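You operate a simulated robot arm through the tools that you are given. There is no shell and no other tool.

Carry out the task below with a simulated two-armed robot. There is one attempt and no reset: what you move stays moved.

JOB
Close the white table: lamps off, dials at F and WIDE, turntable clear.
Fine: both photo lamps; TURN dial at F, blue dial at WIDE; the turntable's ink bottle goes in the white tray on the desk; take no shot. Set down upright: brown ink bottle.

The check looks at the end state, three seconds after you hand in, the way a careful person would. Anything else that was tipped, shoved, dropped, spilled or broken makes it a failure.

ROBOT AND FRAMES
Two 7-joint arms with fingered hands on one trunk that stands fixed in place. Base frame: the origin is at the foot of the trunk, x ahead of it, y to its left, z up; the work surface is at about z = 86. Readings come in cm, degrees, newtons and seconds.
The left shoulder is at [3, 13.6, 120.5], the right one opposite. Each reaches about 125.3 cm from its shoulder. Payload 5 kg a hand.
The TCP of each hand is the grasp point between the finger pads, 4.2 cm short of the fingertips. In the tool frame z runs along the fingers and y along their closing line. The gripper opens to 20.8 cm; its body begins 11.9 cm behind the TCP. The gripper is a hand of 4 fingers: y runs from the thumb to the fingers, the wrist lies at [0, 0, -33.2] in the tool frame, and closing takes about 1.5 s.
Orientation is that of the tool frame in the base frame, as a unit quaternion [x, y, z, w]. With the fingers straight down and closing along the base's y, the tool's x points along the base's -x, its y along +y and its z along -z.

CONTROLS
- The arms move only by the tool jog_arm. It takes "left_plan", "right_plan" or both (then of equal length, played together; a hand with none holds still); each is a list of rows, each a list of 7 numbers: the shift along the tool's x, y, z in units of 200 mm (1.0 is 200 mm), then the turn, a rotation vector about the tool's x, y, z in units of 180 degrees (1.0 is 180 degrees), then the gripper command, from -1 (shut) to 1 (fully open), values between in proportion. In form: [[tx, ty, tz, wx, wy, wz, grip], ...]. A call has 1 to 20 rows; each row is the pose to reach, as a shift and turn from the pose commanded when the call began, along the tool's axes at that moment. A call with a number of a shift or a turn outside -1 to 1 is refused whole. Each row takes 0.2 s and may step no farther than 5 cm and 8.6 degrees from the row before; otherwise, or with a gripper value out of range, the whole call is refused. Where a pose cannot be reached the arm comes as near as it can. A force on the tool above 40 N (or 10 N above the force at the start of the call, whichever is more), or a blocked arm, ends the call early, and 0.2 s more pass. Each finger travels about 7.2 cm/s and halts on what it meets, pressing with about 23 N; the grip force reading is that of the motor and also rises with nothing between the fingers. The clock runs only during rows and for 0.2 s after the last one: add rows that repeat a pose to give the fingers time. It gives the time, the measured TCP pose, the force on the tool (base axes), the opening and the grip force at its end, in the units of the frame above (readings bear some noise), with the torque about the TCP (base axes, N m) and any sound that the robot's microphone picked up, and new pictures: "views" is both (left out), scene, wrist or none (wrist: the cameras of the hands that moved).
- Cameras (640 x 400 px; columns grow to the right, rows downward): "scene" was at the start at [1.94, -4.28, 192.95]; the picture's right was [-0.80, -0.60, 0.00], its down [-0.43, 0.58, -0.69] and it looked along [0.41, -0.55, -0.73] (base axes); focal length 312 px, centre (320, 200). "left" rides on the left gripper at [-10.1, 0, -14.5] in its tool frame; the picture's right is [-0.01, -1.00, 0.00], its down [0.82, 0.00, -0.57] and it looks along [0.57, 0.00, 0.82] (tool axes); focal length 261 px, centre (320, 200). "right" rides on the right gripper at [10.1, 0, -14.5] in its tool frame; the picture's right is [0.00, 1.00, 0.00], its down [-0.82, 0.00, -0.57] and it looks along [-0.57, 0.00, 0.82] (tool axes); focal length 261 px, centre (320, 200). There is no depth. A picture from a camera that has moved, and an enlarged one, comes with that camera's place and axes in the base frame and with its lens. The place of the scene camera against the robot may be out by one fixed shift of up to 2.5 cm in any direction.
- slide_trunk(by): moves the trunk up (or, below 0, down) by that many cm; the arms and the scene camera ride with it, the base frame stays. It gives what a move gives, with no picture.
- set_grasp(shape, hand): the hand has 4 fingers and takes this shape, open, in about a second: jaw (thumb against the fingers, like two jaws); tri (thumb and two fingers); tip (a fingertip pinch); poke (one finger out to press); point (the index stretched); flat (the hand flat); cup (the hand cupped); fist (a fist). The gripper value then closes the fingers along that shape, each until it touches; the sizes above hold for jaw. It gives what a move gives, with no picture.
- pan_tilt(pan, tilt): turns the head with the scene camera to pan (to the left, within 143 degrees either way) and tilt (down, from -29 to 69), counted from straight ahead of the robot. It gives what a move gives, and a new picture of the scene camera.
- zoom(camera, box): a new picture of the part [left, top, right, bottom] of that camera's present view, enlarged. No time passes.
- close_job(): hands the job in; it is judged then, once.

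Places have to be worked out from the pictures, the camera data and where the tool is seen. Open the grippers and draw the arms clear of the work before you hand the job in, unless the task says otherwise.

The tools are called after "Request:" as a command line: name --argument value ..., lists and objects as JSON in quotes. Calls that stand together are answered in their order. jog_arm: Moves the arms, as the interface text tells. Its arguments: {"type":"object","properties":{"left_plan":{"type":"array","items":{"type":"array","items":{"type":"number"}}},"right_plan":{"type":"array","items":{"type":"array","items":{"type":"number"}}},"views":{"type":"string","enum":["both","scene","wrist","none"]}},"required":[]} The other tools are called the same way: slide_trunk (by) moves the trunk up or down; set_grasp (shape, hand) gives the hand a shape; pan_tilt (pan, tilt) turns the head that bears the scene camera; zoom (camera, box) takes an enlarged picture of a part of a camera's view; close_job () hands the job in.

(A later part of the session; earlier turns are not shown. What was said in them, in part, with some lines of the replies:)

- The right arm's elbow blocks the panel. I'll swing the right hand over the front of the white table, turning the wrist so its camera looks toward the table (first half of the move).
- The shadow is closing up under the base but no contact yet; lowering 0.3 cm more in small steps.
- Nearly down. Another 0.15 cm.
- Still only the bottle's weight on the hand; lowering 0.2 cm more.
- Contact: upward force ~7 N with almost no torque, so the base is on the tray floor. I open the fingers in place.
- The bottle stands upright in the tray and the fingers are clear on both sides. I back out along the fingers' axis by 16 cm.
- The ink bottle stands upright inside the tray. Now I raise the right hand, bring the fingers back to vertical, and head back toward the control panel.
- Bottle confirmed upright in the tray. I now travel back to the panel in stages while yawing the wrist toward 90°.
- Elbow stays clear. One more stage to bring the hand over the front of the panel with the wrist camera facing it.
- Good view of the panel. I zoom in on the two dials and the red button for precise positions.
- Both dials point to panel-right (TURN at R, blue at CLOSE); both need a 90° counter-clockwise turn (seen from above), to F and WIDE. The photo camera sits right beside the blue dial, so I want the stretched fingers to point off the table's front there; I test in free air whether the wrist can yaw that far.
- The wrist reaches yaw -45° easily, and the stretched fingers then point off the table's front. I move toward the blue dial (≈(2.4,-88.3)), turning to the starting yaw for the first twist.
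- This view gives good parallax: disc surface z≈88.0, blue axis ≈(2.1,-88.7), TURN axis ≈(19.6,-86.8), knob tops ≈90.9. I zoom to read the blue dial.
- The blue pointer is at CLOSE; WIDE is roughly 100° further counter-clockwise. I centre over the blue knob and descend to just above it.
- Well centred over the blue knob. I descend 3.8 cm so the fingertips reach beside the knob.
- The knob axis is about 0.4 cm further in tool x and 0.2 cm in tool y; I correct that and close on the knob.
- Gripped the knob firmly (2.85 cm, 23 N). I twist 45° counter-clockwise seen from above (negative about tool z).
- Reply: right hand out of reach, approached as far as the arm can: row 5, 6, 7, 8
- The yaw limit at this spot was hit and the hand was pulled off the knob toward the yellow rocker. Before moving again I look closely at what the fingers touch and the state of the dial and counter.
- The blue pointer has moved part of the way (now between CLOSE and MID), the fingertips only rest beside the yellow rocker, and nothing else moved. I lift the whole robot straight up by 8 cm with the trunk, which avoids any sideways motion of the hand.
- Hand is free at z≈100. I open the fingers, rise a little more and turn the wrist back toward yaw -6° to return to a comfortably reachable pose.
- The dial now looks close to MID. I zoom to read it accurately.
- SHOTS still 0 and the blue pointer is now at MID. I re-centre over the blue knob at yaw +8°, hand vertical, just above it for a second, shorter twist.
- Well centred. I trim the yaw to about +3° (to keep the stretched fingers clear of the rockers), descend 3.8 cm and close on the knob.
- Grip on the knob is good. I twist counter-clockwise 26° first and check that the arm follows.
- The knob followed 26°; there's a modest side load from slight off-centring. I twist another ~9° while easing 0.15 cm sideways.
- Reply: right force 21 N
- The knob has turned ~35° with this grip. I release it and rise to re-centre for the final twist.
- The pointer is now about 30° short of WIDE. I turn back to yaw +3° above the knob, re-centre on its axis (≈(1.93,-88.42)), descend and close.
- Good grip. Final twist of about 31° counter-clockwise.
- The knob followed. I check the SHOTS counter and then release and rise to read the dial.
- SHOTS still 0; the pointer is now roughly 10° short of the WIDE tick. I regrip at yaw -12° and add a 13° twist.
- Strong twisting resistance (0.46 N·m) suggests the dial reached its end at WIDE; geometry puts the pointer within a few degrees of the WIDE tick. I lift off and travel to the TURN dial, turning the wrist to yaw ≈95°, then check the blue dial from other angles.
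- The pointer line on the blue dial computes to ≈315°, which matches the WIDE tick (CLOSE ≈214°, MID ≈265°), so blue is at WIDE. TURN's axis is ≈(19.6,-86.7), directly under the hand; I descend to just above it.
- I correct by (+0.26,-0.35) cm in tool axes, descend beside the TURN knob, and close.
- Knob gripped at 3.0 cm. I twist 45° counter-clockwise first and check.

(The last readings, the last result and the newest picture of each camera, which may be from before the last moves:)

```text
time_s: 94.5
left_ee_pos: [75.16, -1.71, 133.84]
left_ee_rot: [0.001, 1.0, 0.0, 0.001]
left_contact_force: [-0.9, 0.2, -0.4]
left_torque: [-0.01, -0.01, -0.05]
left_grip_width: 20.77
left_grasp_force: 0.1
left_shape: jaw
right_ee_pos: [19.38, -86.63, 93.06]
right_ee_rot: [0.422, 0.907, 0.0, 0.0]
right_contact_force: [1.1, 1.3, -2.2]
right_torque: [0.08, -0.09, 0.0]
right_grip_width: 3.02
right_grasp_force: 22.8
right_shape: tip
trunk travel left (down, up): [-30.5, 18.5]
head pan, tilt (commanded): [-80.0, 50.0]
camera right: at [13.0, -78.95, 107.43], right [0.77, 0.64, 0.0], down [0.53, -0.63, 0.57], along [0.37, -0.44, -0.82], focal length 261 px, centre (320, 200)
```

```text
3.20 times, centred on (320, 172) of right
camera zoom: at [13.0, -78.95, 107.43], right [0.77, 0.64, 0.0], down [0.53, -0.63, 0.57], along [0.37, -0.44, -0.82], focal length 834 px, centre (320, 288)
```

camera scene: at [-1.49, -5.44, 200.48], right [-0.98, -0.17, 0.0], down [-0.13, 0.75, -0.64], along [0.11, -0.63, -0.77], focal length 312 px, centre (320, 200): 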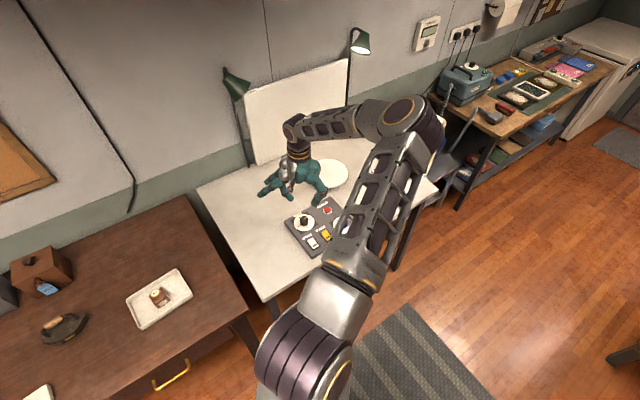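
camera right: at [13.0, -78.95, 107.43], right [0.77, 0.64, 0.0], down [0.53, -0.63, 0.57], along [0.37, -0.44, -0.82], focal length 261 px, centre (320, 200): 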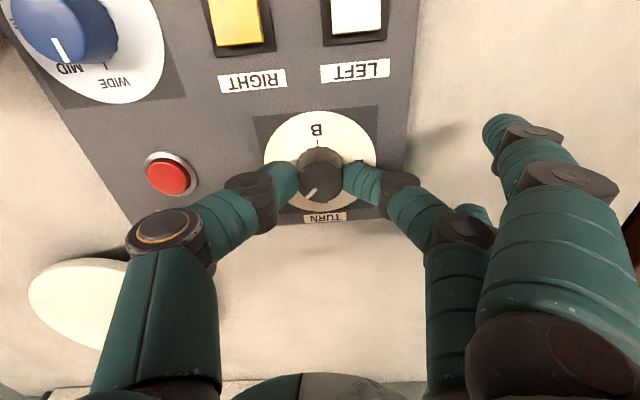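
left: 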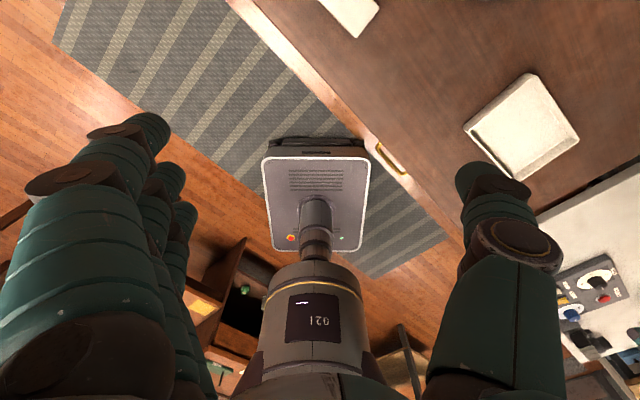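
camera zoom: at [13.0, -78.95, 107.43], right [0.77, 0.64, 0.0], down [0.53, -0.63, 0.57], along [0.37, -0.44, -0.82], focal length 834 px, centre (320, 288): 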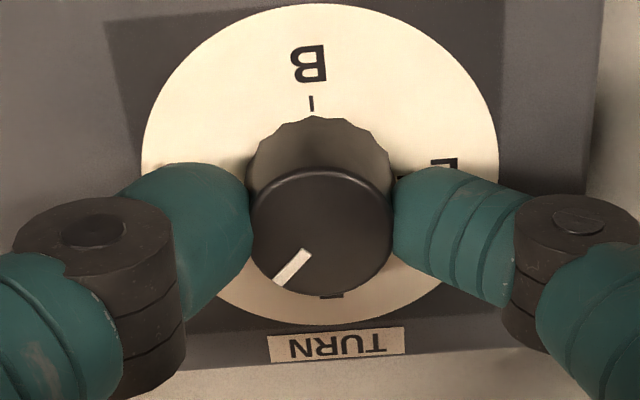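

The knob follows without slip. Continuing the remaining 45°.

Request:
jog_arm --right_plan '[[0, 0, 0, 0, 0, -0.042, -1], [0, 0, 0, 0, 0, -0.084, -1], [0, 0, 0, 0, 0, -0.126, -1], [0, 0, 0, 0, 0, -0.168, -1], [0, 0, 0, 0, 0, -0.21, -1], [0, 0, 0, 0, 0, -0.25, -1], [0, 0, 0, 0, 0, -0.25, -1]]' --views "wrist"

Request:
zoom --camera "right" --box '[220, 110, 420, 235]'

```text
time_s: 96.1
left_ee_pos: [75.24, -1.6, 133.72]
left_ee_rot: [0.0, 1.0, 0.0, 0.0]
left_contact_force: [-0.5, 0.5, -0.5]
left_torque: [-0.04, 0.0, -0.01]
left_grip_width: 20.79
left_grasp_force: 0.0
left_shape: jaw
right_ee_pos: [19.43, -86.61, 93.06]
right_ee_rot: [0.043, 0.999, 0.001, 0.001]
right_contact_force: [5.9, 1.6, -7.0]
right_torque: [0.06, -0.15, 0.0]
right_grip_width: 3.0
right_grasp_force: 23.2
right_shape: tip
trunk travel left (down, up): [-30.5, 18.5]
head pan, tilt (commanded): [-80.0, 50.0]
camera right: at [9.39, -85.82, 107.45], right [0.09, 1.0, 0.0], down [0.82, -0.08, 0.57], along [0.57, -0.05, -0.82], focal length 261 px, centre (320, 200)
```

right: 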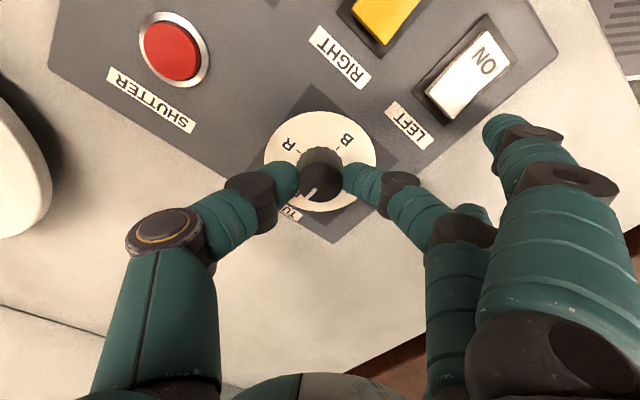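

```text
3.20 times, centred on (320, 172) of right
camera zoom: at [9.39, -85.82, 107.45], right [0.09, 1.0, 0.0], down [0.82, -0.08, 0.57], along [0.57, -0.05, -0.82], focal length 834 px, centre (320, 288)
```

zoom: 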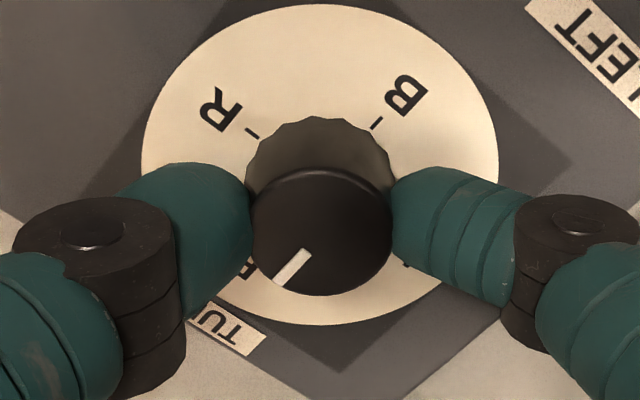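

Turned 90° with no slip. I release, rise, and check both dials.

Request:
jog_arm --right_plan '[[0, 0, 0, 0, 0, 0, -0.7], [0, 0, 0, 0, 0, 0, -0.5], [0, 0, 0, 0, 0, 0, -0.3], [0, 0, 0, 0, 0, 0, -0.3], [0, 0, -0.1, 0, 0, 0, -0.3], [0, 0, -0.25, 0, 0, 0, -0.3], [0, 0, -0.4, 0, 0, 0, -0.3], [0, 0, -0.6, 0, 0, 0, -0.3]]' --views "both"

Request:
zoom --camera "right" --box '[240, 60, 400, 160]'

Request:
zoom --camera "scene" --box '[290, 190, 386, 250]'

```text
time_s: 97.9
left_ee_pos: [75.27, -1.31, 133.93]
left_ee_rot: [0.0, 1.0, 0.0, 0.0]
left_contact_force: [-0.4, 1.3, -0.5]
left_torque: [-0.18, 0.01, 0.01]
left_grip_width: 20.77
left_grasp_force: 0.1
left_shape: jaw
right_ee_pos: [19.25, -86.32, 105.4]
right_ee_rot: [0.044, 0.999, 0.001, 0.0]
right_contact_force: [-0.4, 1.1, -0.1]
right_torque: [-0.09, -0.02, -0.01]
right_grip_width: 7.26
right_grasp_force: 0.1
right_shape: tip
trunk travel left (down, up): [-30.5, 18.5]
head pan, tilt (commanded): [-80.0, 50.0]
camera scene: at [-1.52, -5.25, 200.5], right [-0.98, -0.17, 0.0], down [-0.13, 0.75, -0.64], along [0.11, -0.63, -0.77], focal length 312 px, centre (320, 200)
camera right: at [9.18, -85.56, 119.69], right [0.09, 1.0, 0.0], down [0.82, -0.08, 0.57], along [0.57, -0.05, -0.82], focal length 261 px, centre (320, 200)
```

scene: 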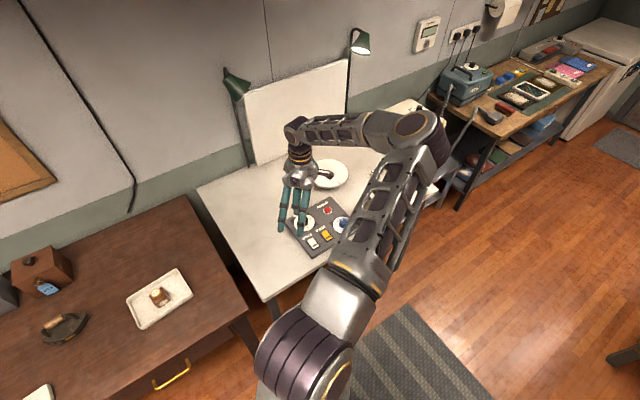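
right: 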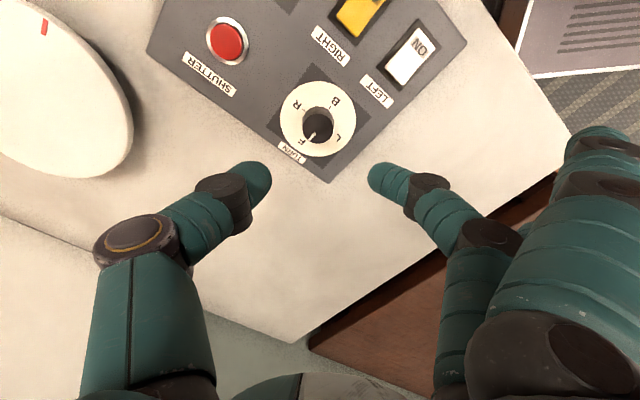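

```text
4.00 times, centred on (320, 110) of right
camera zoom: at [9.18, -85.56, 119.69], right [0.09, 1.0, 0.0], down [0.82, -0.08, 0.57], along [0.57, -0.05, -0.82], focal length 1043 px, centre (320, 560)
```

zoom: 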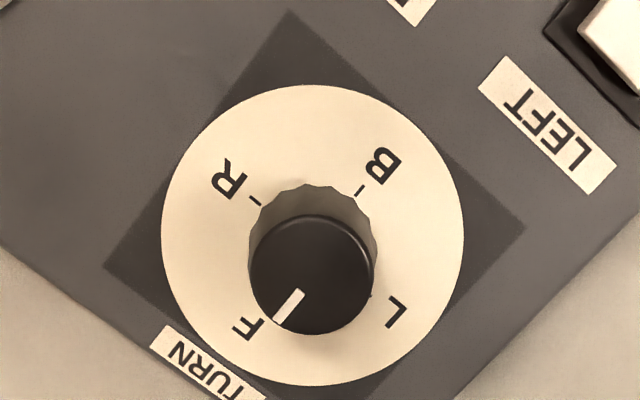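

```text
6.67 times, centred on (338, 220) of scene
camera zoom: at [-1.52, -5.25, 200.5], right [-0.98, -0.17, 0.0], down [-0.13, 0.75, -0.64], along [0.11, -0.63, -0.77], focal length 2081 px, centre (200, 67)
```

zoom: 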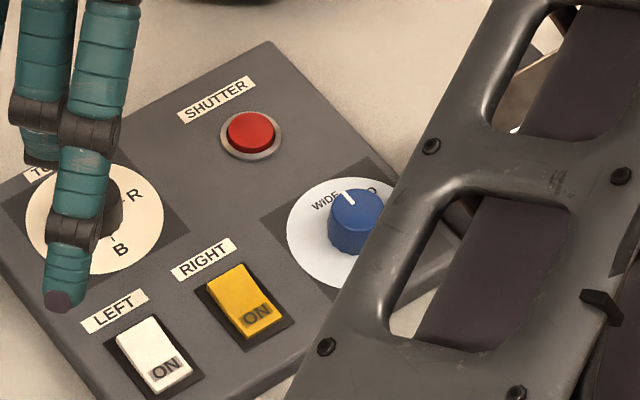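

TURN now points at F and the turntable's mark has swung accordingly. I shift the hand so the wrist camera looks almost straight down on the blue dial and the rockers for a precise check.

Request:
jog_arm --right_plan '[[0.12, -0.05, 0, 0, 0, 0, -0.3], [0.25, -0.1, 0, 0, 0, 0, -0.3], [0.38, -0.15, 0, 0, 0, 0, -0.3], [0.495, -0.194, 0, 0, 0, 0, -0.3], [0.495, -0.194, 0, 0, 0, 0, -0.3]]' --views "wrist"

Request:
zoom --camera "right" --box '[272, 10, 368, 70]'

Request:
zoom --camera "right" --box '[340, 60, 500, 160]'

```text
time_s: 99.1
left_ee_pos: [75.26, -1.61, 133.69]
left_ee_rot: [0.0, 1.0, 0.0, 0.0]
left_contact_force: [0.2, -0.4, 1.1]
left_torque: [0.03, 0.05, 0.01]
left_grip_width: 20.76
left_grasp_force: 0.1
left_shape: jaw
right_ee_pos: [9.38, -89.66, 105.13]
right_ee_rot: [0.044, 0.999, 0.001, 0.0]
right_contact_force: [0.6, 0.4, 0.3]
right_torque: [0.01, 0.03, -0.02]
right_grip_width: 7.24
right_grasp_force: 0.1
right_shape: tip
trunk travel left (down, up): [-30.5, 18.5]
head pan, tilt (commanded): [-80.0, 50.0]
camera right: at [-0.7, -88.79, 119.54], right [0.09, 1.0, 0.0], down [0.82, -0.08, 0.57], along [0.57, -0.05, -0.82], focal length 261 px, centre (320, 200)
```

right: 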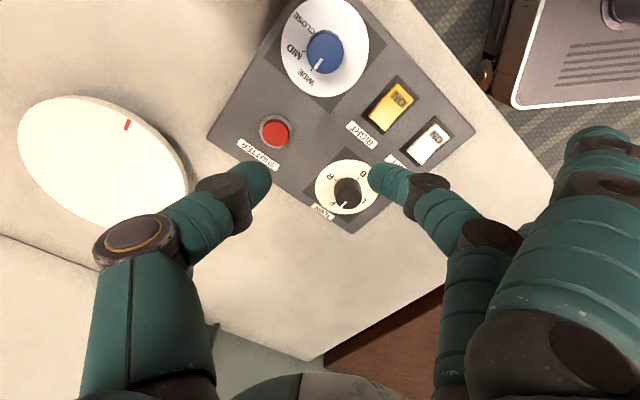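

```text
6.67 times, centred on (320, 40) of right
camera zoom: at [-0.7, -88.79, 119.54], right [0.09, 1.0, 0.0], down [0.82, -0.08, 0.57], along [0.57, -0.05, -0.82], focal length 1738 px, centre (320, 1267)
```

zoom: 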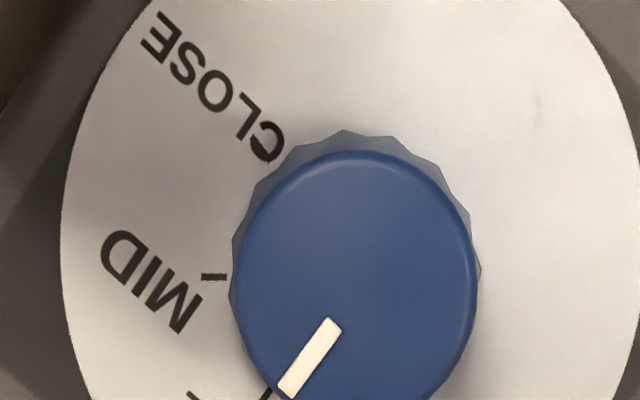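

```text
4.00 times, centred on (420, 110) of right
camera zoom: at [-0.7, -88.79, 119.54], right [0.09, 1.0, 0.0], down [0.82, -0.08, 0.57], along [0.57, -0.05, -0.82], focal length 1043 px, centre (-80, 560)
```

zoom: 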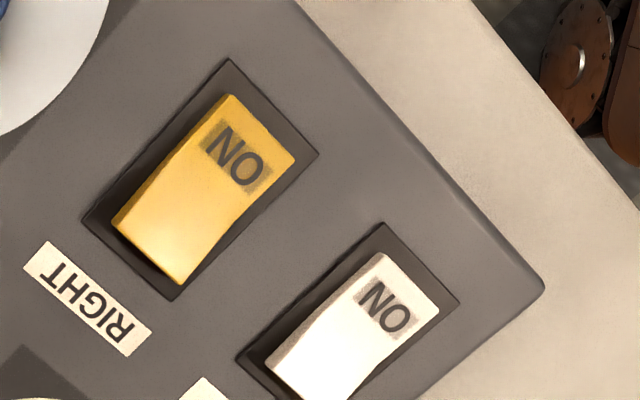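

From straight above, the blue pointer lines up with the WIDE tick. The rockers' far ends (away from ON) stand higher, so pressing those switches the lamps off; RIGHT's far end is at ≈(9.4,-82.3), LEFT's at ≈(14.3,-77.3). I close the fingertips into a point, turn to yaw 45°, and hover over the RIGHT rocker.

Request:
jog_arm --right_plan '[[0.005, 0.061, 0, 0, 0, 0.037, -0.5], [0.01, 0.122, 0, 0, 0, 0.074, -0.8], [0.016, 0.184, 0.05, 0, 0, 0.111, -1], [0.021, 0.245, 0.15, 0, 0, 0.148, -1], [0.026, 0.306, 0.25, 0, 0, 0.185, -1], [0.032, 0.367, 0.35, 0, 0, 0.222, -1], [0.032, 0.367, 0.35, 0, 0, 0.222, -1]]' --views "both"

Request:
zoom --camera "right" --box '[220, 80, 420, 205]'

Request:
zoom --camera "scene" --box '[260, 180, 380, 255]'

```text
time_s: 100.7
left_ee_pos: [75.14, -1.55, 133.84]
left_ee_rot: [0.0, 1.0, 0.0, 0.0]
left_contact_force: [0.7, -0.5, 1.0]
left_torque: [-0.03, 0.03, 0.02]
left_grip_width: 20.78
left_grasp_force: 0.1
left_shape: jaw
right_ee_pos: [9.06, -82.09, 98.1]
right_ee_rot: [0.382, 0.924, 0.0, 0.0]
right_contact_force: [-0.2, 1.0, -0.6]
right_torque: [-0.03, 0.03, 0.02]
right_grip_width: 0.0
right_grasp_force: 22.9
right_shape: tip
trunk travel left (down, up): [-30.5, 18.5]
head pan, tilt (commanded): [-80.0, 50.0]
camera scene: at [-1.5, -5.43, 200.49], right [-0.98, -0.17, 0.0], down [-0.13, 0.75, -0.64], along [0.11, -0.63, -0.77], focal length 312 px, centre (320, 200)
camera right: at [2.02, -75.09, 112.55], right [0.71, 0.7, 0.0], down [0.58, -0.58, 0.57], along [0.4, -0.41, -0.82], focal length 261 px, centre (320, 200)
```

scene: 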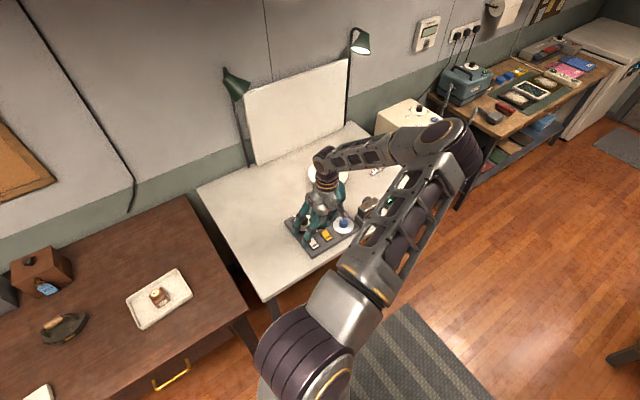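
right: 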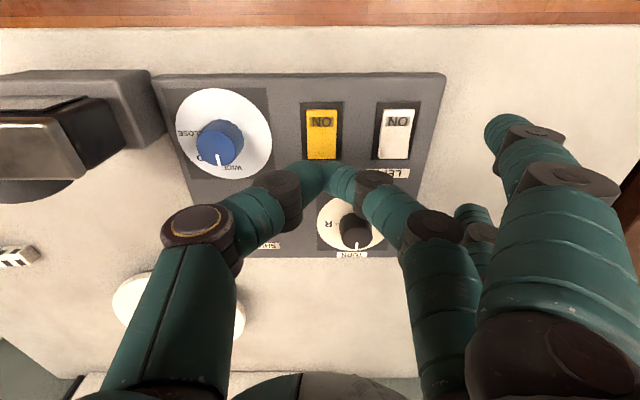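

```text
3.20 times, centred on (320, 142) of right
camera zoom: at [2.02, -75.09, 112.55], right [0.71, 0.7, 0.0], down [0.58, -0.58, 0.57], along [0.4, -0.41, -0.82], focal length 834 px, centre (320, 384)
```

zoom: 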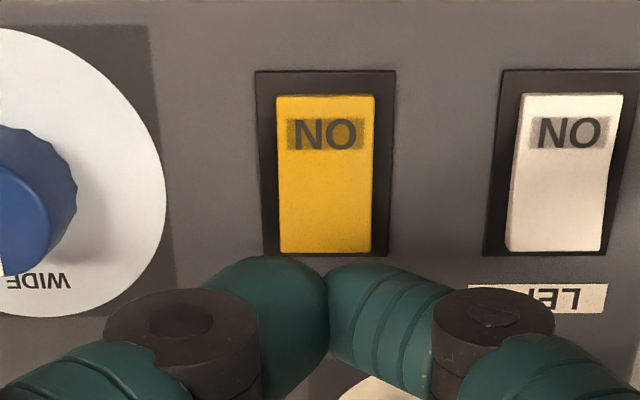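

```text
5.33 times, centred on (320, 218) of scene
camera zoom: at [-1.5, -5.43, 200.49], right [-0.98, -0.17, 0.0], down [-0.13, 0.75, -0.64], along [0.11, -0.63, -0.77], focal length 1665 px, centre (320, 107)
```

zoom: 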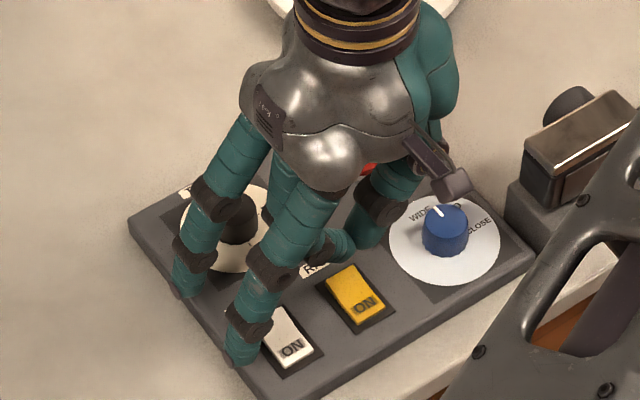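

Fingertips are right over the far half of the RIGHT rocker. I lower 3.6 cm, then press in small steps.

Request:
jog_arm --right_plan '[[-0.006, 0, 0.06, 0, 0, 0, -1], [-0.012, 0, 0.12, 0, 0, 0, -1], [-0.012, 0, 0.18, 0, 0, 0, -1], [-0.012, 0, 0.18, 0, 0, 0, -1]]' --views "wrist"

Request:
zoom --camera "right" --box '[220, 110, 420, 235]'

Request:
zoom --camera "scene" --box '[260, 180, 380, 255]'

```text
time_s: 101.7
left_ee_pos: [75.16, -1.62, 133.81]
left_ee_rot: [0.0, 1.0, -0.001, -0.001]
left_contact_force: [-0.5, 0.4, 0.3]
left_torque: [0.02, -0.02, 0.01]
left_grip_width: 20.75
left_grasp_force: 0.1
left_shape: jaw
right_ee_pos: [9.22, -82.37, 94.6]
right_ee_rot: [0.383, 0.924, 0.0, 0.0]
right_contact_force: [-0.1, 0.0, 0.3]
right_torque: [-0.01, -0.01, 0.0]
right_grip_width: 0.0
right_grasp_force: 23.0
right_shape: tip
trunk travel left (down, up): [-30.5, 18.5]
head pan, tilt (commanded): [-80.0, 50.0]
camera right: at [2.19, -75.34, 108.99], right [0.71, 0.7, 0.0], down [0.58, -0.58, 0.57], along [0.4, -0.41, -0.82], focal length 261 px, centre (320, 200)
```

right: 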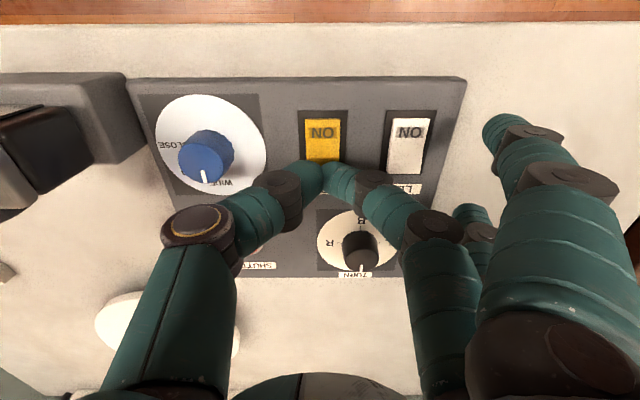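

```text
3.20 times, centred on (320, 172) of right
camera zoom: at [2.19, -75.34, 108.99], right [0.71, 0.7, 0.0], down [0.58, -0.58, 0.57], along [0.4, -0.41, -0.82], focal length 834 px, centre (320, 288)
```

zoom: 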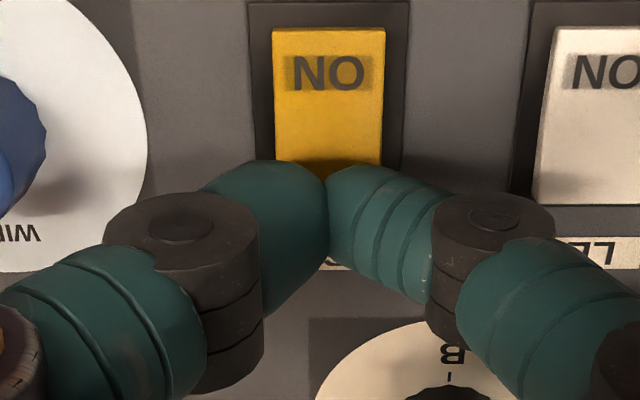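

```text
5.33 times, centred on (320, 218) of scene
camera zoom: at [-1.49, -5.42, 200.49], right [-0.98, -0.17, 0.0], down [-0.13, 0.75, -0.64], along [0.11, -0.63, -0.77], focal length 1665 px, centre (320, 107)
```

zoom: 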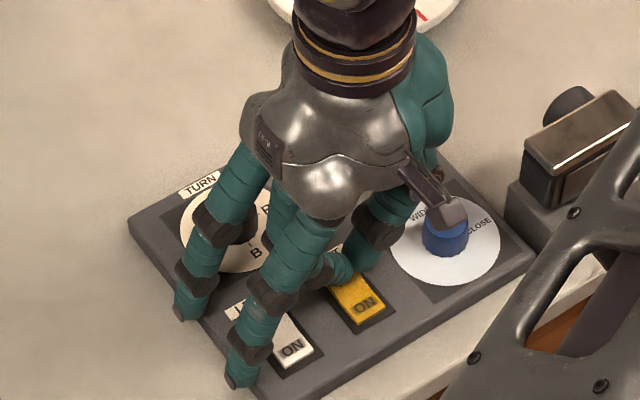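

Now lowering gently in small steps until contact.

Request:
jog_arm --right_plan '[[0, 0, 0.015, 0, 0, 0, -1], [0, 0, 0.03, 0, 0, 0, -1], [0, 0, 0.045, 0, 0, 0, -1], [0, 0, 0.045, 0, 0, 0, -1]]' --views "none"

```text
time_s: 102.7
left_ee_pos: [75.16, -1.5, 133.74]
left_ee_rot: [0.0, 1.0, 0.0, 0.0]
left_contact_force: [-0.3, -0.3, 0.4]
left_torque: [-0.03, -0.01, 0.02]
left_grip_width: 20.79
left_grasp_force: 0.0
left_shape: jaw
right_ee_pos: [9.34, -82.31, 93.6]
right_ee_rot: [0.382, 0.924, 0.001, 0.0]
right_contact_force: [1.0, 0.7, 0.3]
right_torque: [0.0, -0.03, -0.01]
right_grip_width: 0.0
right_grasp_force: 23.4
right_shape: tip
trunk travel left (down, up): [-30.5, 18.5]
head pan, tilt (commanded): [-80.0, 50.0]
heard: click
```

A click was heard. I rise 4 cm and check the rocker and the lamps.

Request:
jog_arm --right_plan '[[0, 0, -0.05, 0, 0, 0, -1], [0, 0, -0.15, 0, 0, 0, -1], [0, 0, -0.22, 0, 0, 0, -1]]' --views "both"

Request:
zoom --camera "right" --box '[220, 80, 420, 205]'

Request:
zoom --camera "scene" --box '[200, 10, 440, 160]'

```text
time_s: 103.5
left_ee_pos: [75.19, -1.67, 133.73]
left_ee_rot: [0.0, 1.0, 0.0, 0.0]
left_contact_force: [0.7, 0.1, 0.2]
left_torque: [0.01, 0.01, 0.01]
left_grip_width: 20.79
left_grasp_force: 0.1
left_shape: jaw
right_ee_pos: [9.37, -82.17, 98.03]
right_ee_rot: [0.382, 0.924, 0.0, 0.0]
right_contact_force: [-0.6, -0.1, -0.7]
right_torque: [-0.01, 0.02, -0.01]
right_grip_width: 0.01
right_grasp_force: 23.4
right_shape: tip
trunk travel left (down, up): [-30.5, 18.5]
head pan, tilt (commanded): [-80.0, 50.0]
camera scene: at [-1.51, -5.43, 200.48], right [-0.98, -0.17, 0.0], down [-0.13, 0.75, -0.64], along [0.11, -0.63, -0.77], focal length 312 px, centre (320, 200)
camera right: at [2.27, -75.26, 112.4], right [0.71, 0.7, 0.0], down [0.58, -0.58, 0.57], along [0.4, -0.41, -0.82], focal length 261 px, centre (320, 200)
```

scene: 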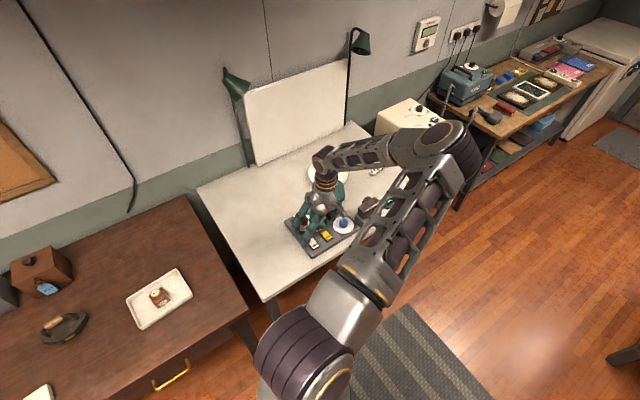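
right: 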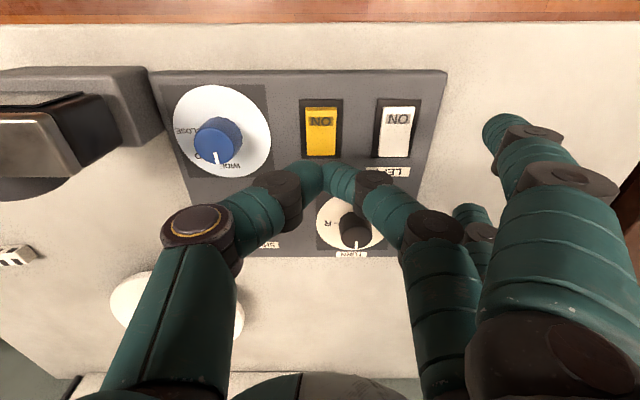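

```text
3.20 times, centred on (320, 142) of right
camera zoom: at [2.27, -75.26, 112.4], right [0.71, 0.7, 0.0], down [0.58, -0.58, 0.57], along [0.4, -0.41, -0.82], focal length 834 px, centre (320, 384)
```

zoom: 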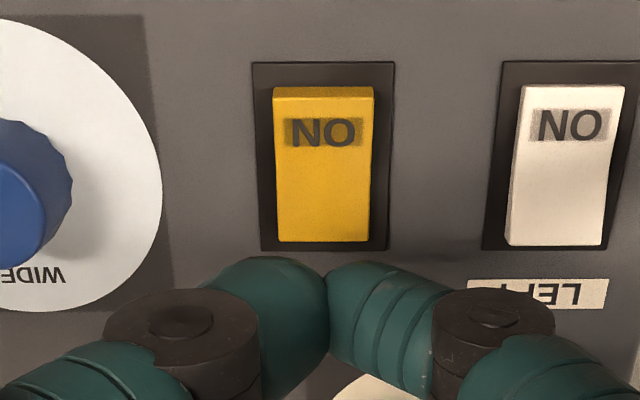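

```text
2.67 times, centred on (320, 85) of scene
camera zoom: at [-1.51, -5.43, 200.48], right [-0.98, -0.17, 0.0], down [-0.13, 0.75, -0.64], along [0.11, -0.63, -0.77], focal length 832 px, centre (320, 507)
```

zoom: 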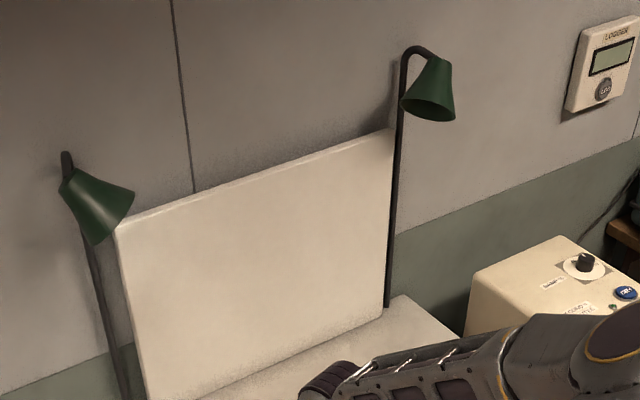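

The right lamp is dark now. I move 6.95 cm along the panel to the LEFT rocker at the same relative spot and lower to just above it.

Request:
jog_arm --right_plan '[[0, 0.12, -0.02, 0, 0, 0, -1], [0, 0.24, -0.02, 0, 0, 0, -1], [0.001, 0.347, -0.01, 0, 0, 0, -1], [0.001, 0.347, 0.05, 0, 0, 0, -1], [0.001, 0.347, 0.11, 0, 0, 0, -1], [0.001, 0.347, 0.17, 0, 0, 0, -1], [0.001, 0.347, 0.17, 0, 0, 0, -1]]' --views "wrist"

Request:
zoom --camera "right" --box '[220, 110, 420, 235]'

Request:
zoom --camera "scene" --box '[260, 180, 380, 255]'

```text
time_s: 105.1
left_ee_pos: [75.23, -1.59, 133.85]
left_ee_rot: [0.0, 1.0, 0.0, 0.0]
left_contact_force: [-0.2, 0.1, -0.3]
left_torque: [-0.03, 0.0, 0.04]
left_grip_width: 20.79
left_grasp_force: 0.0
left_shape: jaw
right_ee_pos: [14.4, -77.4, 94.59]
right_ee_rot: [0.383, 0.924, 0.0, 0.0]
right_contact_force: [-0.5, 1.4, 0.1]
right_torque: [-0.01, 0.0, 0.0]
right_grip_width: 0.01
right_grasp_force: 23.4
right_shape: tip
trunk travel left (down, up): [-30.5, 18.5]
head pan, tilt (commanded): [-80.0, 50.0]
camera right: at [7.36, -70.25, 108.97], right [0.71, 0.7, 0.0], down [0.58, -0.58, 0.57], along [0.4, -0.41, -0.82], focal length 261 px, centre (320, 200)
```

right: 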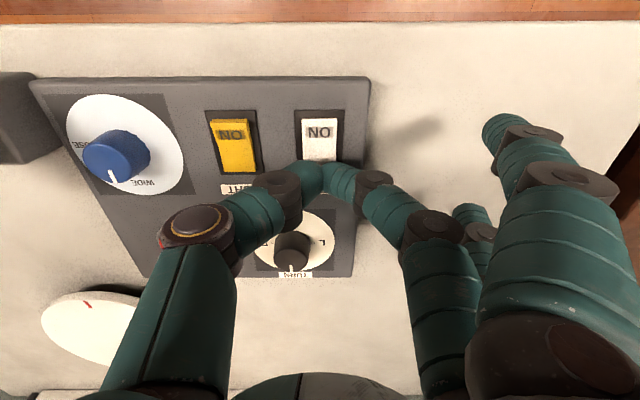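

```text
3.20 times, centred on (320, 172) of right
camera zoom: at [7.36, -70.25, 108.97], right [0.71, 0.7, 0.0], down [0.58, -0.58, 0.57], along [0.4, -0.41, -0.82], focal length 834 px, centre (320, 288)
```

zoom: 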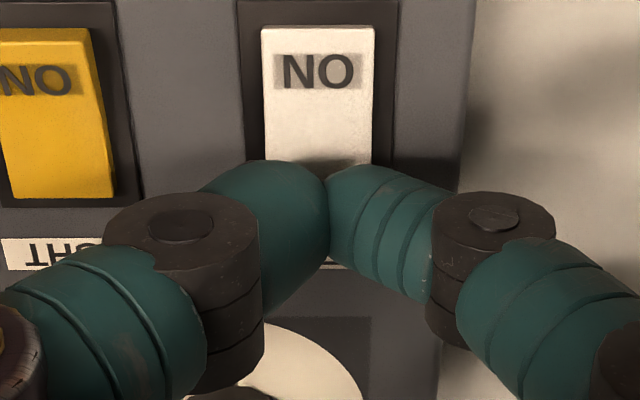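

```text
5.33 times, centred on (320, 218) of scene
camera zoom: at [-1.51, -5.41, 200.49], right [-0.98, -0.17, 0.0], down [-0.13, 0.75, -0.64], along [0.11, -0.63, -0.77], focal length 1665 px, centre (320, 107)
```

zoom: 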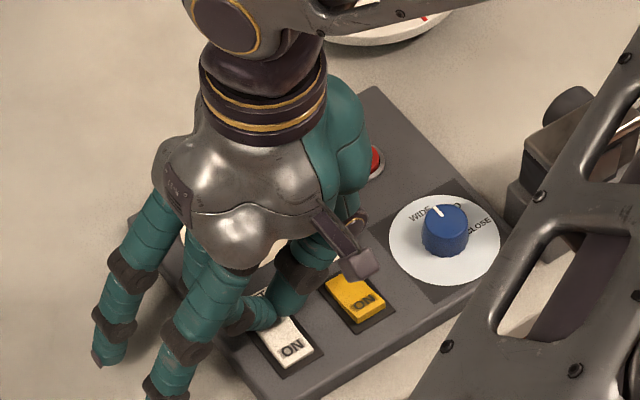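

Same relative position as before. I lower the last centimetre in small steps.

Request:
jog_arm --right_plan '[[0, 0, 0.015, 0, 0, 0, -1], [0, 0, 0.03, 0, 0, 0, -1], [0, 0, 0.045, 0, 0, 0, -1], [0, 0, 0.047, 0, 0, 0, -1]]' --views "none"

```text
time_s: 106.1
left_ee_pos: [75.21, -1.57, 133.8]
left_ee_rot: [0.0, 1.0, 0.0, 0.0]
left_contact_force: [-0.3, -1.1, -0.5]
left_torque: [0.01, 0.01, 0.01]
left_grip_width: 20.75
left_grasp_force: 0.0
left_shape: jaw
right_ee_pos: [14.3, -77.41, 93.63]
right_ee_rot: [0.383, 0.924, -0.001, 0.001]
right_contact_force: [0.0, 0.3, 0.3]
right_torque: [0.01, 0.0, -0.01]
right_grip_width: 0.02
right_grasp_force: 23.1
right_shape: tip
trunk travel left (down, up): [-30.5, 18.5]
head pan, tilt (commanded): [-80.0, 50.0]
heard: click
```

Another click. I rise clear and check the lamps, the rockers and the dials.

Request:
jog_arm --right_plan '[[0, 0, -0.05, 0, 0, 0, -1], [0, 0, -0.2, 0, 0, 0, -1], [0, 0, -0.4, 0, 0, 0, -1], [0, 0, -0.6, 0, 0, 0, -1], [0, 0, -0.8, 0, 0, 0, -1]]' --views "both"

Request:
zoom --camera "scene" --box '[200, 10, 440, 160]'

Request:
zoom --camera "right" --box '[60, 60, 380, 260]'

```text
time_s: 107.3
left_ee_pos: [75.22, -1.46, 133.9]
left_ee_rot: [-0.001, 1.0, 0.001, 0.0]
left_contact_force: [0.3, 1.5, 0.6]
left_torque: [-0.19, 0.0, -0.03]
left_grip_width: 20.78
left_grasp_force: 0.0
left_shape: jaw
right_ee_pos: [14.28, -77.25, 109.76]
right_ee_rot: [0.382, 0.924, 0.0, 0.0]
right_contact_force: [0.5, 0.7, -0.4]
right_torque: [-0.08, 0.0, 0.02]
right_grip_width: 0.02
right_grasp_force: 22.4
right_shape: tip
trunk travel left (down, up): [-30.5, 18.5]
head pan, tilt (commanded): [-80.0, 50.0]
camera scene: at [-1.48, -5.26, 200.49], right [-0.98, -0.17, 0.0], down [-0.13, 0.75, -0.64], along [0.11, -0.63, -0.77], focal length 312 px, centre (320, 200)
camera right: at [7.24, -70.2, 124.15], right [0.71, 0.7, 0.0], down [0.58, -0.58, 0.57], along [0.4, -0.41, -0.82], focal length 261 px, centre (320, 200)
```

scene: 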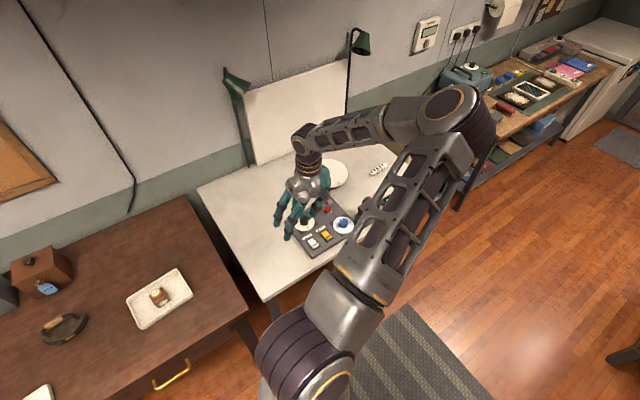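
right: 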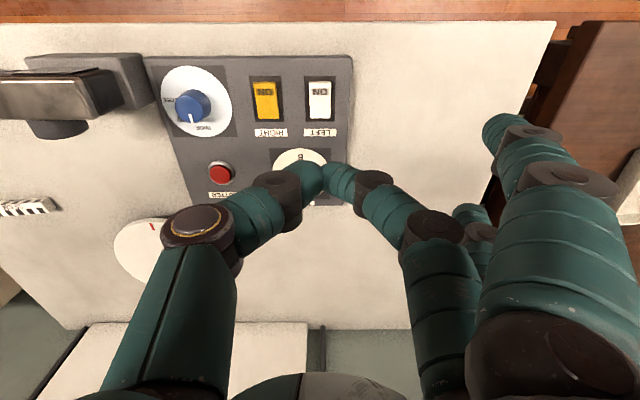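

```text
2.67 times, centred on (320, 85) of scene
camera zoom: at [-1.48, -5.26, 200.49], right [-0.98, -0.17, 0.0], down [-0.13, 0.75, -0.64], along [0.11, -0.63, -0.77], focal length 832 px, centre (320, 507)
```

zoom: 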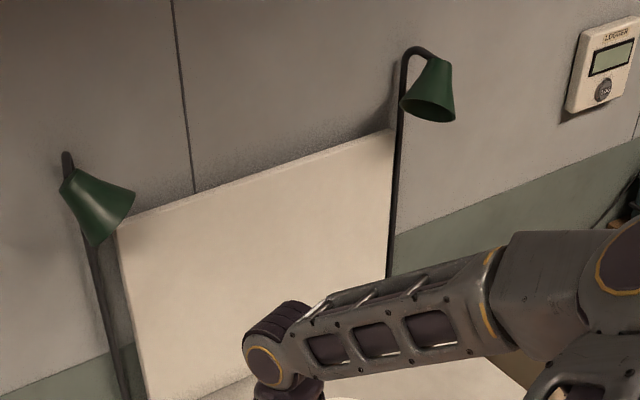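

```text
2.00 times, centred on (220, 160) of right
camera zoom: at [7.24, -70.2, 124.15], right [0.71, 0.7, 0.0], down [0.58, -0.58, 0.57], along [0.4, -0.41, -0.82], focal length 521 px, centre (520, 280)
```

zoom: 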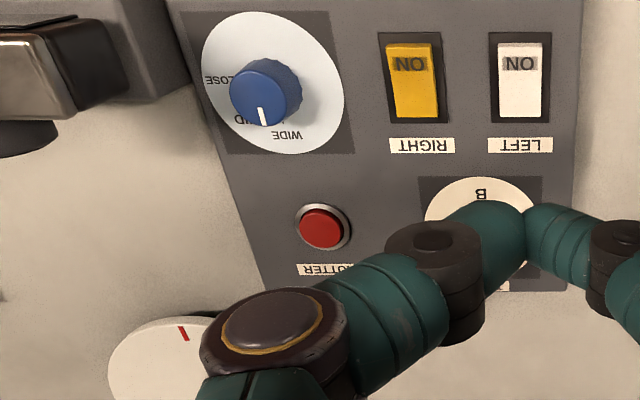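

Right lamp is visibly dark and both rockers now show the same OFF tilt. To confirm the left lamp, I open the hand and pitch it outward so the wrist camera can see under the lamp heads.

Request:
jog_arm --right_plan '[[0, 0, -0.05, 0, -0.04, 0, 0], [0, 0, -0.1, 0, -0.08, 0, 0.5], [0, 0, -0.15, 0, -0.12, 0, 1], [0, 0, -0.2, 0, -0.16, 0, 1], [0, 0, -0.2, 0, -0.2, 0, 1], [0, 0, -0.2, 0, -0.222, 0, 1]]' --views "both"

Request:
zoom --camera "scene" --box '[280, 180, 420, 268]'

```text
time_s: 108.7
left_ee_pos: [75.2, -1.53, 133.82]
left_ee_rot: [-0.001, 1.0, 0.0, 0.0]
left_contact_force: [0.7, 1.0, 0.2]
left_torque: [-0.09, -0.02, -0.02]
left_grip_width: 20.8
left_grasp_force: 0.0
left_shape: jaw
right_ee_pos: [14.28, -77.38, 113.86]
right_ee_rot: [0.36, 0.868, -0.131, 0.317]
right_contact_force: [1.1, -0.1, 0.0]
right_torque: [-0.01, 0.1, -0.08]
right_grip_width: 17.73
right_grasp_force: 0.1
right_shape: tip
trunk travel left (down, up): [-30.5, 18.5]
head pan, tilt (commanded): [-80.0, 50.0]
camera scene: at [-1.53, -5.37, 200.49], right [-0.98, -0.17, 0.0], down [-0.13, 0.75, -0.64], along [0.11, -0.63, -0.77], focal length 312 px, centre (320, 200)
camera right: at [2.28, -65.43, 118.3], right [0.71, 0.7, 0.0], down [0.18, -0.19, 0.97], along [0.68, -0.68, -0.26], focal length 261 px, centre (320, 200)
```

scene: 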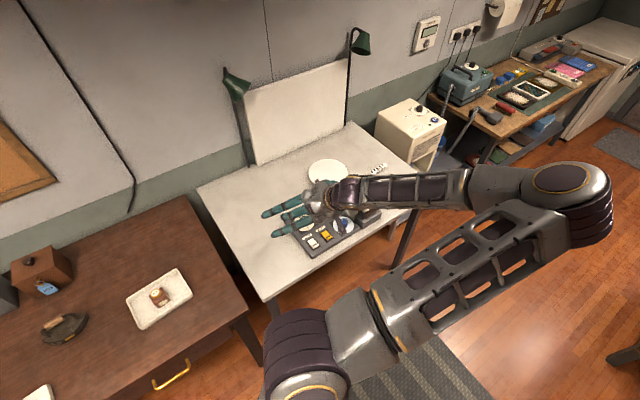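
right: 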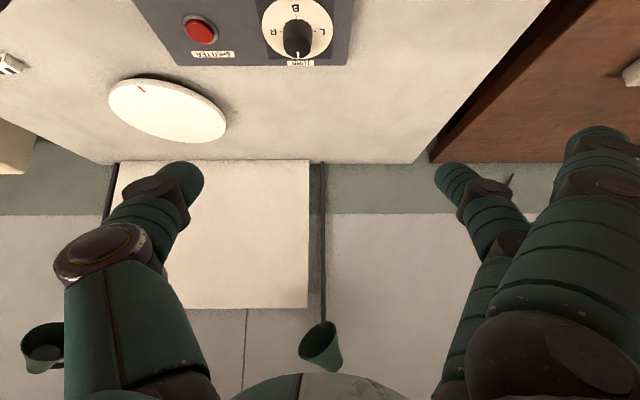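

```text
4.55 times, centred on (350, 224) of scene
camera zoom: at [-1.53, -5.37, 200.49], right [-0.98, -0.17, 0.0], down [-0.13, 0.75, -0.64], along [0.11, -0.63, -0.77], focal length 1419 px, centre (184, 91)
```

zoom: 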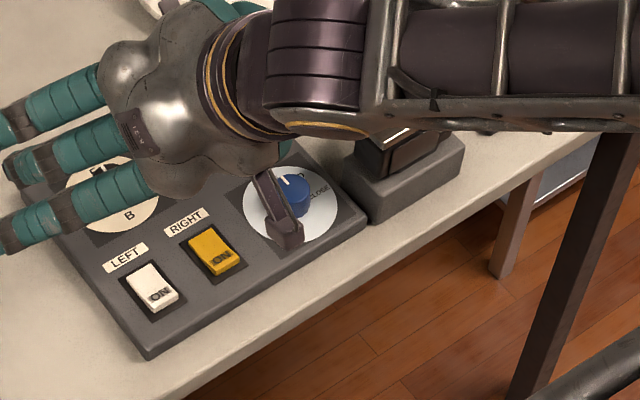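

Both lamp heads are dark from below. Now I draw the right arm up and back toward the robot, fingers vertical and open.

Request:
jog_arm --right_plan '[[-0.02, 0.126, -0.095, 0, 0.0317, 0, 1], [-0.04, 0.253, -0.19, 0, 0.0634, 0, 1], [-0.06, 0.379, -0.285, 0, 0.0951, 0, 1], [-0.08, 0.505, -0.379, 0, 0.1269, 0, 1], [-0.1, 0.631, -0.474, 0, 0.1586, 0, 1], [-0.12, 0.758, -0.569, 0, 0.1903, 0, 1], [-0.14, 0.884, -0.664, 0, 0.222, 0, 1]]' --views "both"

Request:
zoom --camera "scene" --box '[280, 180, 400, 255]'

```text
time_s: 110.3
left_ee_pos: [75.38, -1.59, 133.7]
left_ee_rot: [0.0, 1.0, 0.001, -0.001]
left_contact_force: [1.0, -0.6, -0.6]
left_torque: [-0.06, 0.1, 0.0]
left_grip_width: 20.79
left_grasp_force: 0.1
left_shape: jaw
right_ee_pos: [22.32, -60.1, 125.81]
right_ee_rot: [0.383, 0.924, 0.0, -0.001]
right_contact_force: [0.3, 0.4, -0.6]
right_torque: [-0.05, 0.11, 0.03]
right_grip_width: 20.79
right_grasp_force: 0.1
right_shape: tip
trunk travel left (down, up): [-30.5, 18.5]
head pan, tilt (commanded): [-80.0, 50.0]
camera scene: at [-1.27, -5.36, 200.49], right [-0.98, -0.17, 0.0], down [-0.13, 0.75, -0.64], along [0.11, -0.63, -0.77], focal length 312 px, centre (320, 200)
camera right: at [15.25, -53.15, 140.17], right [0.71, 0.7, 0.0], down [0.58, -0.58, 0.57], along [0.4, -0.4, -0.82], focal length 261 px, centre (320, 200)
```

scene: 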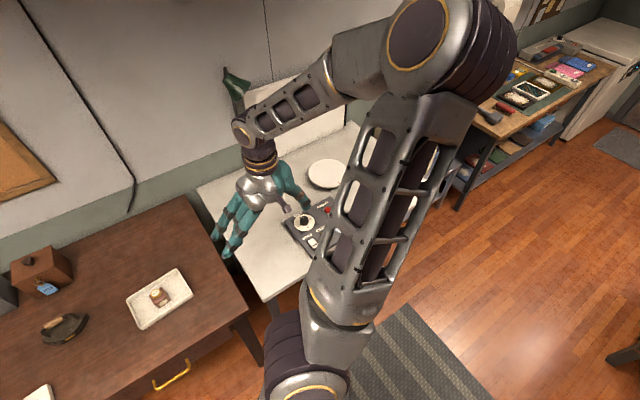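
right: 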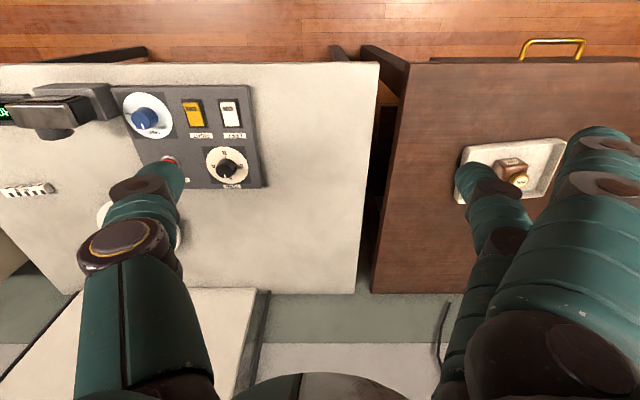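

```text
5.33 times, centred on (340, 218) of scene
camera zoom: at [-1.27, -5.36, 200.49], right [-0.98, -0.17, 0.0], down [-0.13, 0.75, -0.64], along [0.11, -0.63, -0.77], focal length 1665 px, centre (213, 107)
```

zoom: 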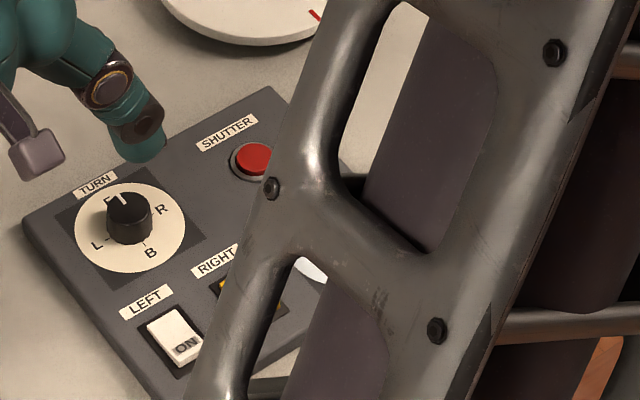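

The TURN pointer sits at F from this side too. I continue to a parked position near the starting pose, high above the gap between table and desk.

Request:
jog_arm --right_plan '[[-0.08, 0.12, -0.05, 0, 0, -0.02, 1], [-0.16, 0.24, -0.1, 0, 0, -0.04, 1], [-0.24, 0.36, -0.15, 0, 0, -0.06, 1], [-0.32, 0.48, -0.2, 0, 0, -0.08, 1], [-0.4, 0.6, -0.25, 0, 0, -0.1, 1], [-0.48, 0.72, -0.3, 0, 0, -0.12, 1], [-0.566, 0.85, -0.35, 0, 0, -0.139, 1]]' --views "both"

Request:
zoom --camera "scene" --box '[280, 170, 440, 270]'

```text
time_s: 111.9
left_ee_pos: [75.33, -1.53, 133.66]
left_ee_rot: [0.0, 1.0, 0.0, -0.001]
left_contact_force: [1.1, 0.0, -0.9]
left_torque: [-0.03, 0.14, -0.01]
left_grip_width: 20.78
left_grasp_force: 0.2
left_shape: jaw
right_ee_pos: [42.62, -56.44, 132.44]
right_ee_rot: [0.172, 0.985, 0.0, 0.0]
right_contact_force: [1.1, 1.0, -0.7]
right_torque: [-0.03, 0.11, 0.0]
right_grip_width: 20.8
right_grasp_force: 0.0
right_shape: tip
trunk travel left (down, up): [-30.5, 18.5]
head pan, tilt (commanded): [-80.0, 50.0]
camera scene: at [-1.23, -5.36, 200.48], right [-0.98, -0.17, 0.0], down [-0.13, 0.75, -0.64], along [0.11, -0.63, -0.77], focal length 312 px, centre (320, 200)
camera right: at [33.16, -53.05, 146.93], right [0.35, 0.94, 0.0], down [0.77, -0.28, 0.57], along [0.53, -0.2, -0.82], focal length 261 px, centre (320, 200)
```

scene: 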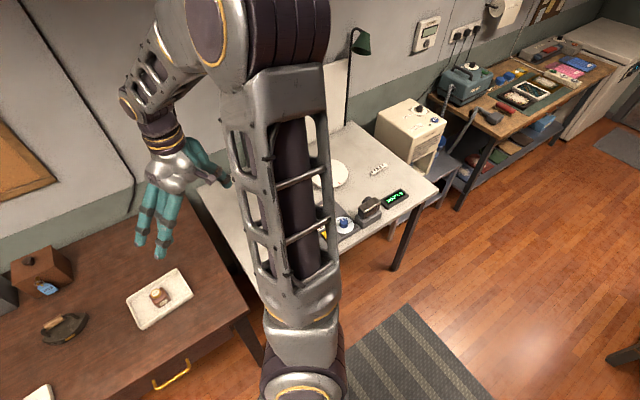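
right: 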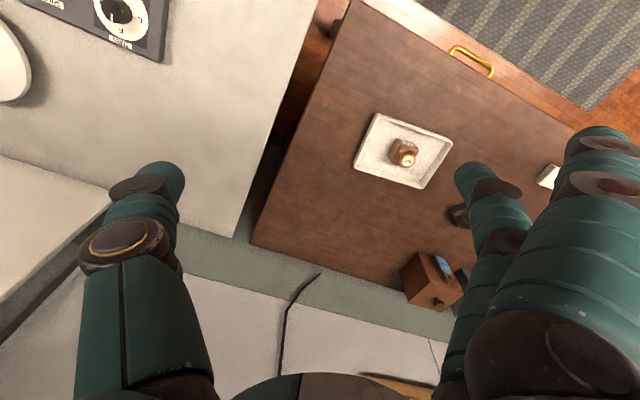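

```text
4.00 times, centred on (360, 220) of scene
camera zoom: at [-1.23, -5.36, 200.48], right [-0.98, -0.17, 0.0], down [-0.13, 0.75, -0.64], along [0.11, -0.63, -0.77], focal length 1248 px, centre (160, 120)
```

zoom: 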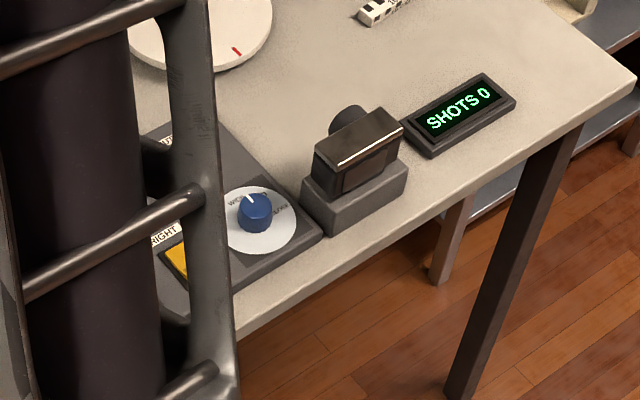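

SHOTS reads 0 and everything on the table stands as before. A last close look at the blue dial and at the bottle in the tray.

Request:
zoom --camera "scene" --box '[328, 208, 368, 233]'

Request:
zoom --camera "right" --box '[340, 100, 468, 200]'

Request:
zoom --camera "right" --box '[0, 0, 180, 110]'

```text
16.00 times, centred on (348, 220) of scene
camera zoom: at [-1.23, -5.36, 200.48], right [-0.98, -0.17, 0.0], down [-0.13, 0.75, -0.64], along [0.11, -0.63, -0.77], focal length 4994 px, centre (-128, -128)
```

zoom: 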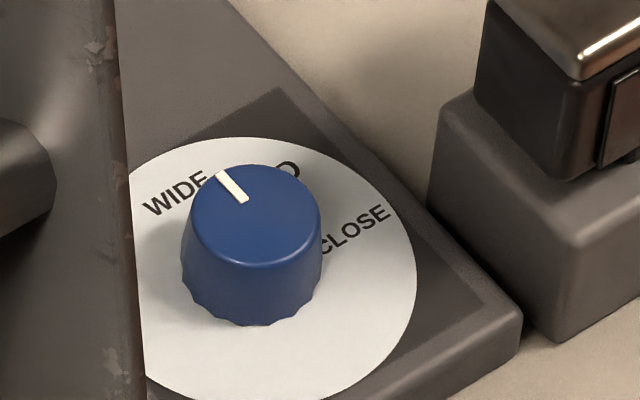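

```text
4.00 times, centred on (404, 150) of right
camera zoom: at [33.16, -53.05, 146.93], right [0.35, 0.94, 0.0], down [0.77, -0.28, 0.57], along [0.53, -0.2, -0.82], focal length 1043 px, centre (-16, 400)
```

zoom: 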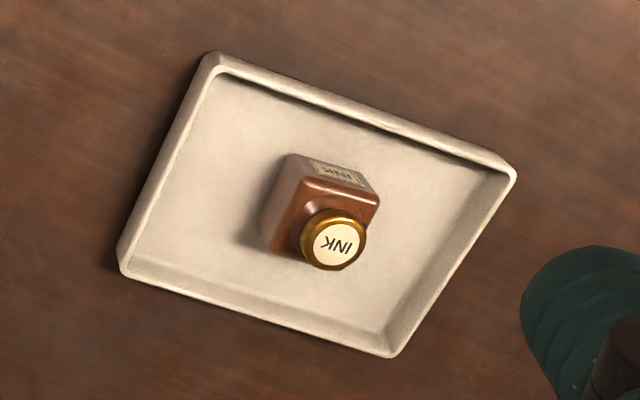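

```text
3.56 times, centred on (90, 55) of right
camera zoom: at [33.16, -53.05, 146.93], right [0.35, 0.94, 0.0], down [0.77, -0.28, 0.57], along [0.53, -0.2, -0.82], focal length 927 px, centre (1138, 716)
```

zoom: 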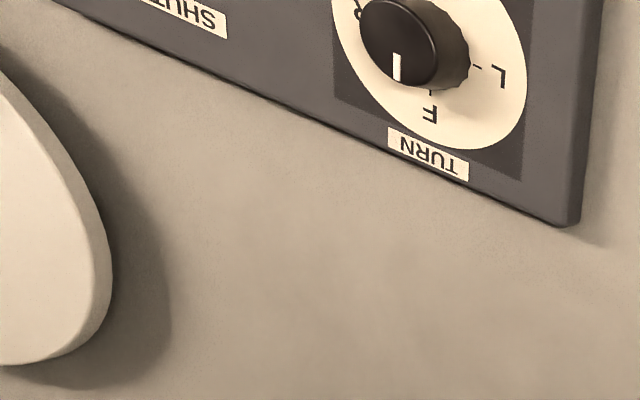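

Everything checks out:
- **Lamps:** both photo lamps are dark.
- **Dials:** TURN is at F and the blue dial is at WIDE.
- **Shots:** the counter reads 0.
- **Ink bottle:** the turntable is clear and the brown bottle stands upright in the white tray.

Both grippers are open and the arms are drawn clear, so I hand the job in.

Request:
close_job

```text
The job is handed in.
```

The white table is closed down and the job is handed in.

- **Lamps:** both photo lamps are off. I heard a click at each switch and saw both lamp heads dark.
- **Dials:** TURN points at F. The blue dial points at WIDE, to within about 5° by my readings.
- **Ink bottle:** the brown bottle stands upright in the white tray on the desk, and the turntable is clear.
- **Shots:** none taken; the counter still reads 0.

While I was turning the blue dial, the hand hit its reach limit and slid off against the side of the yellow RIGHT switch. I lifted clear, regripped and finished the turn. I saw nothing pressed, tipped or moved by it.

Both hands are open and the arms are parked above the work. The trunk is still 8 cm higher than at the start.
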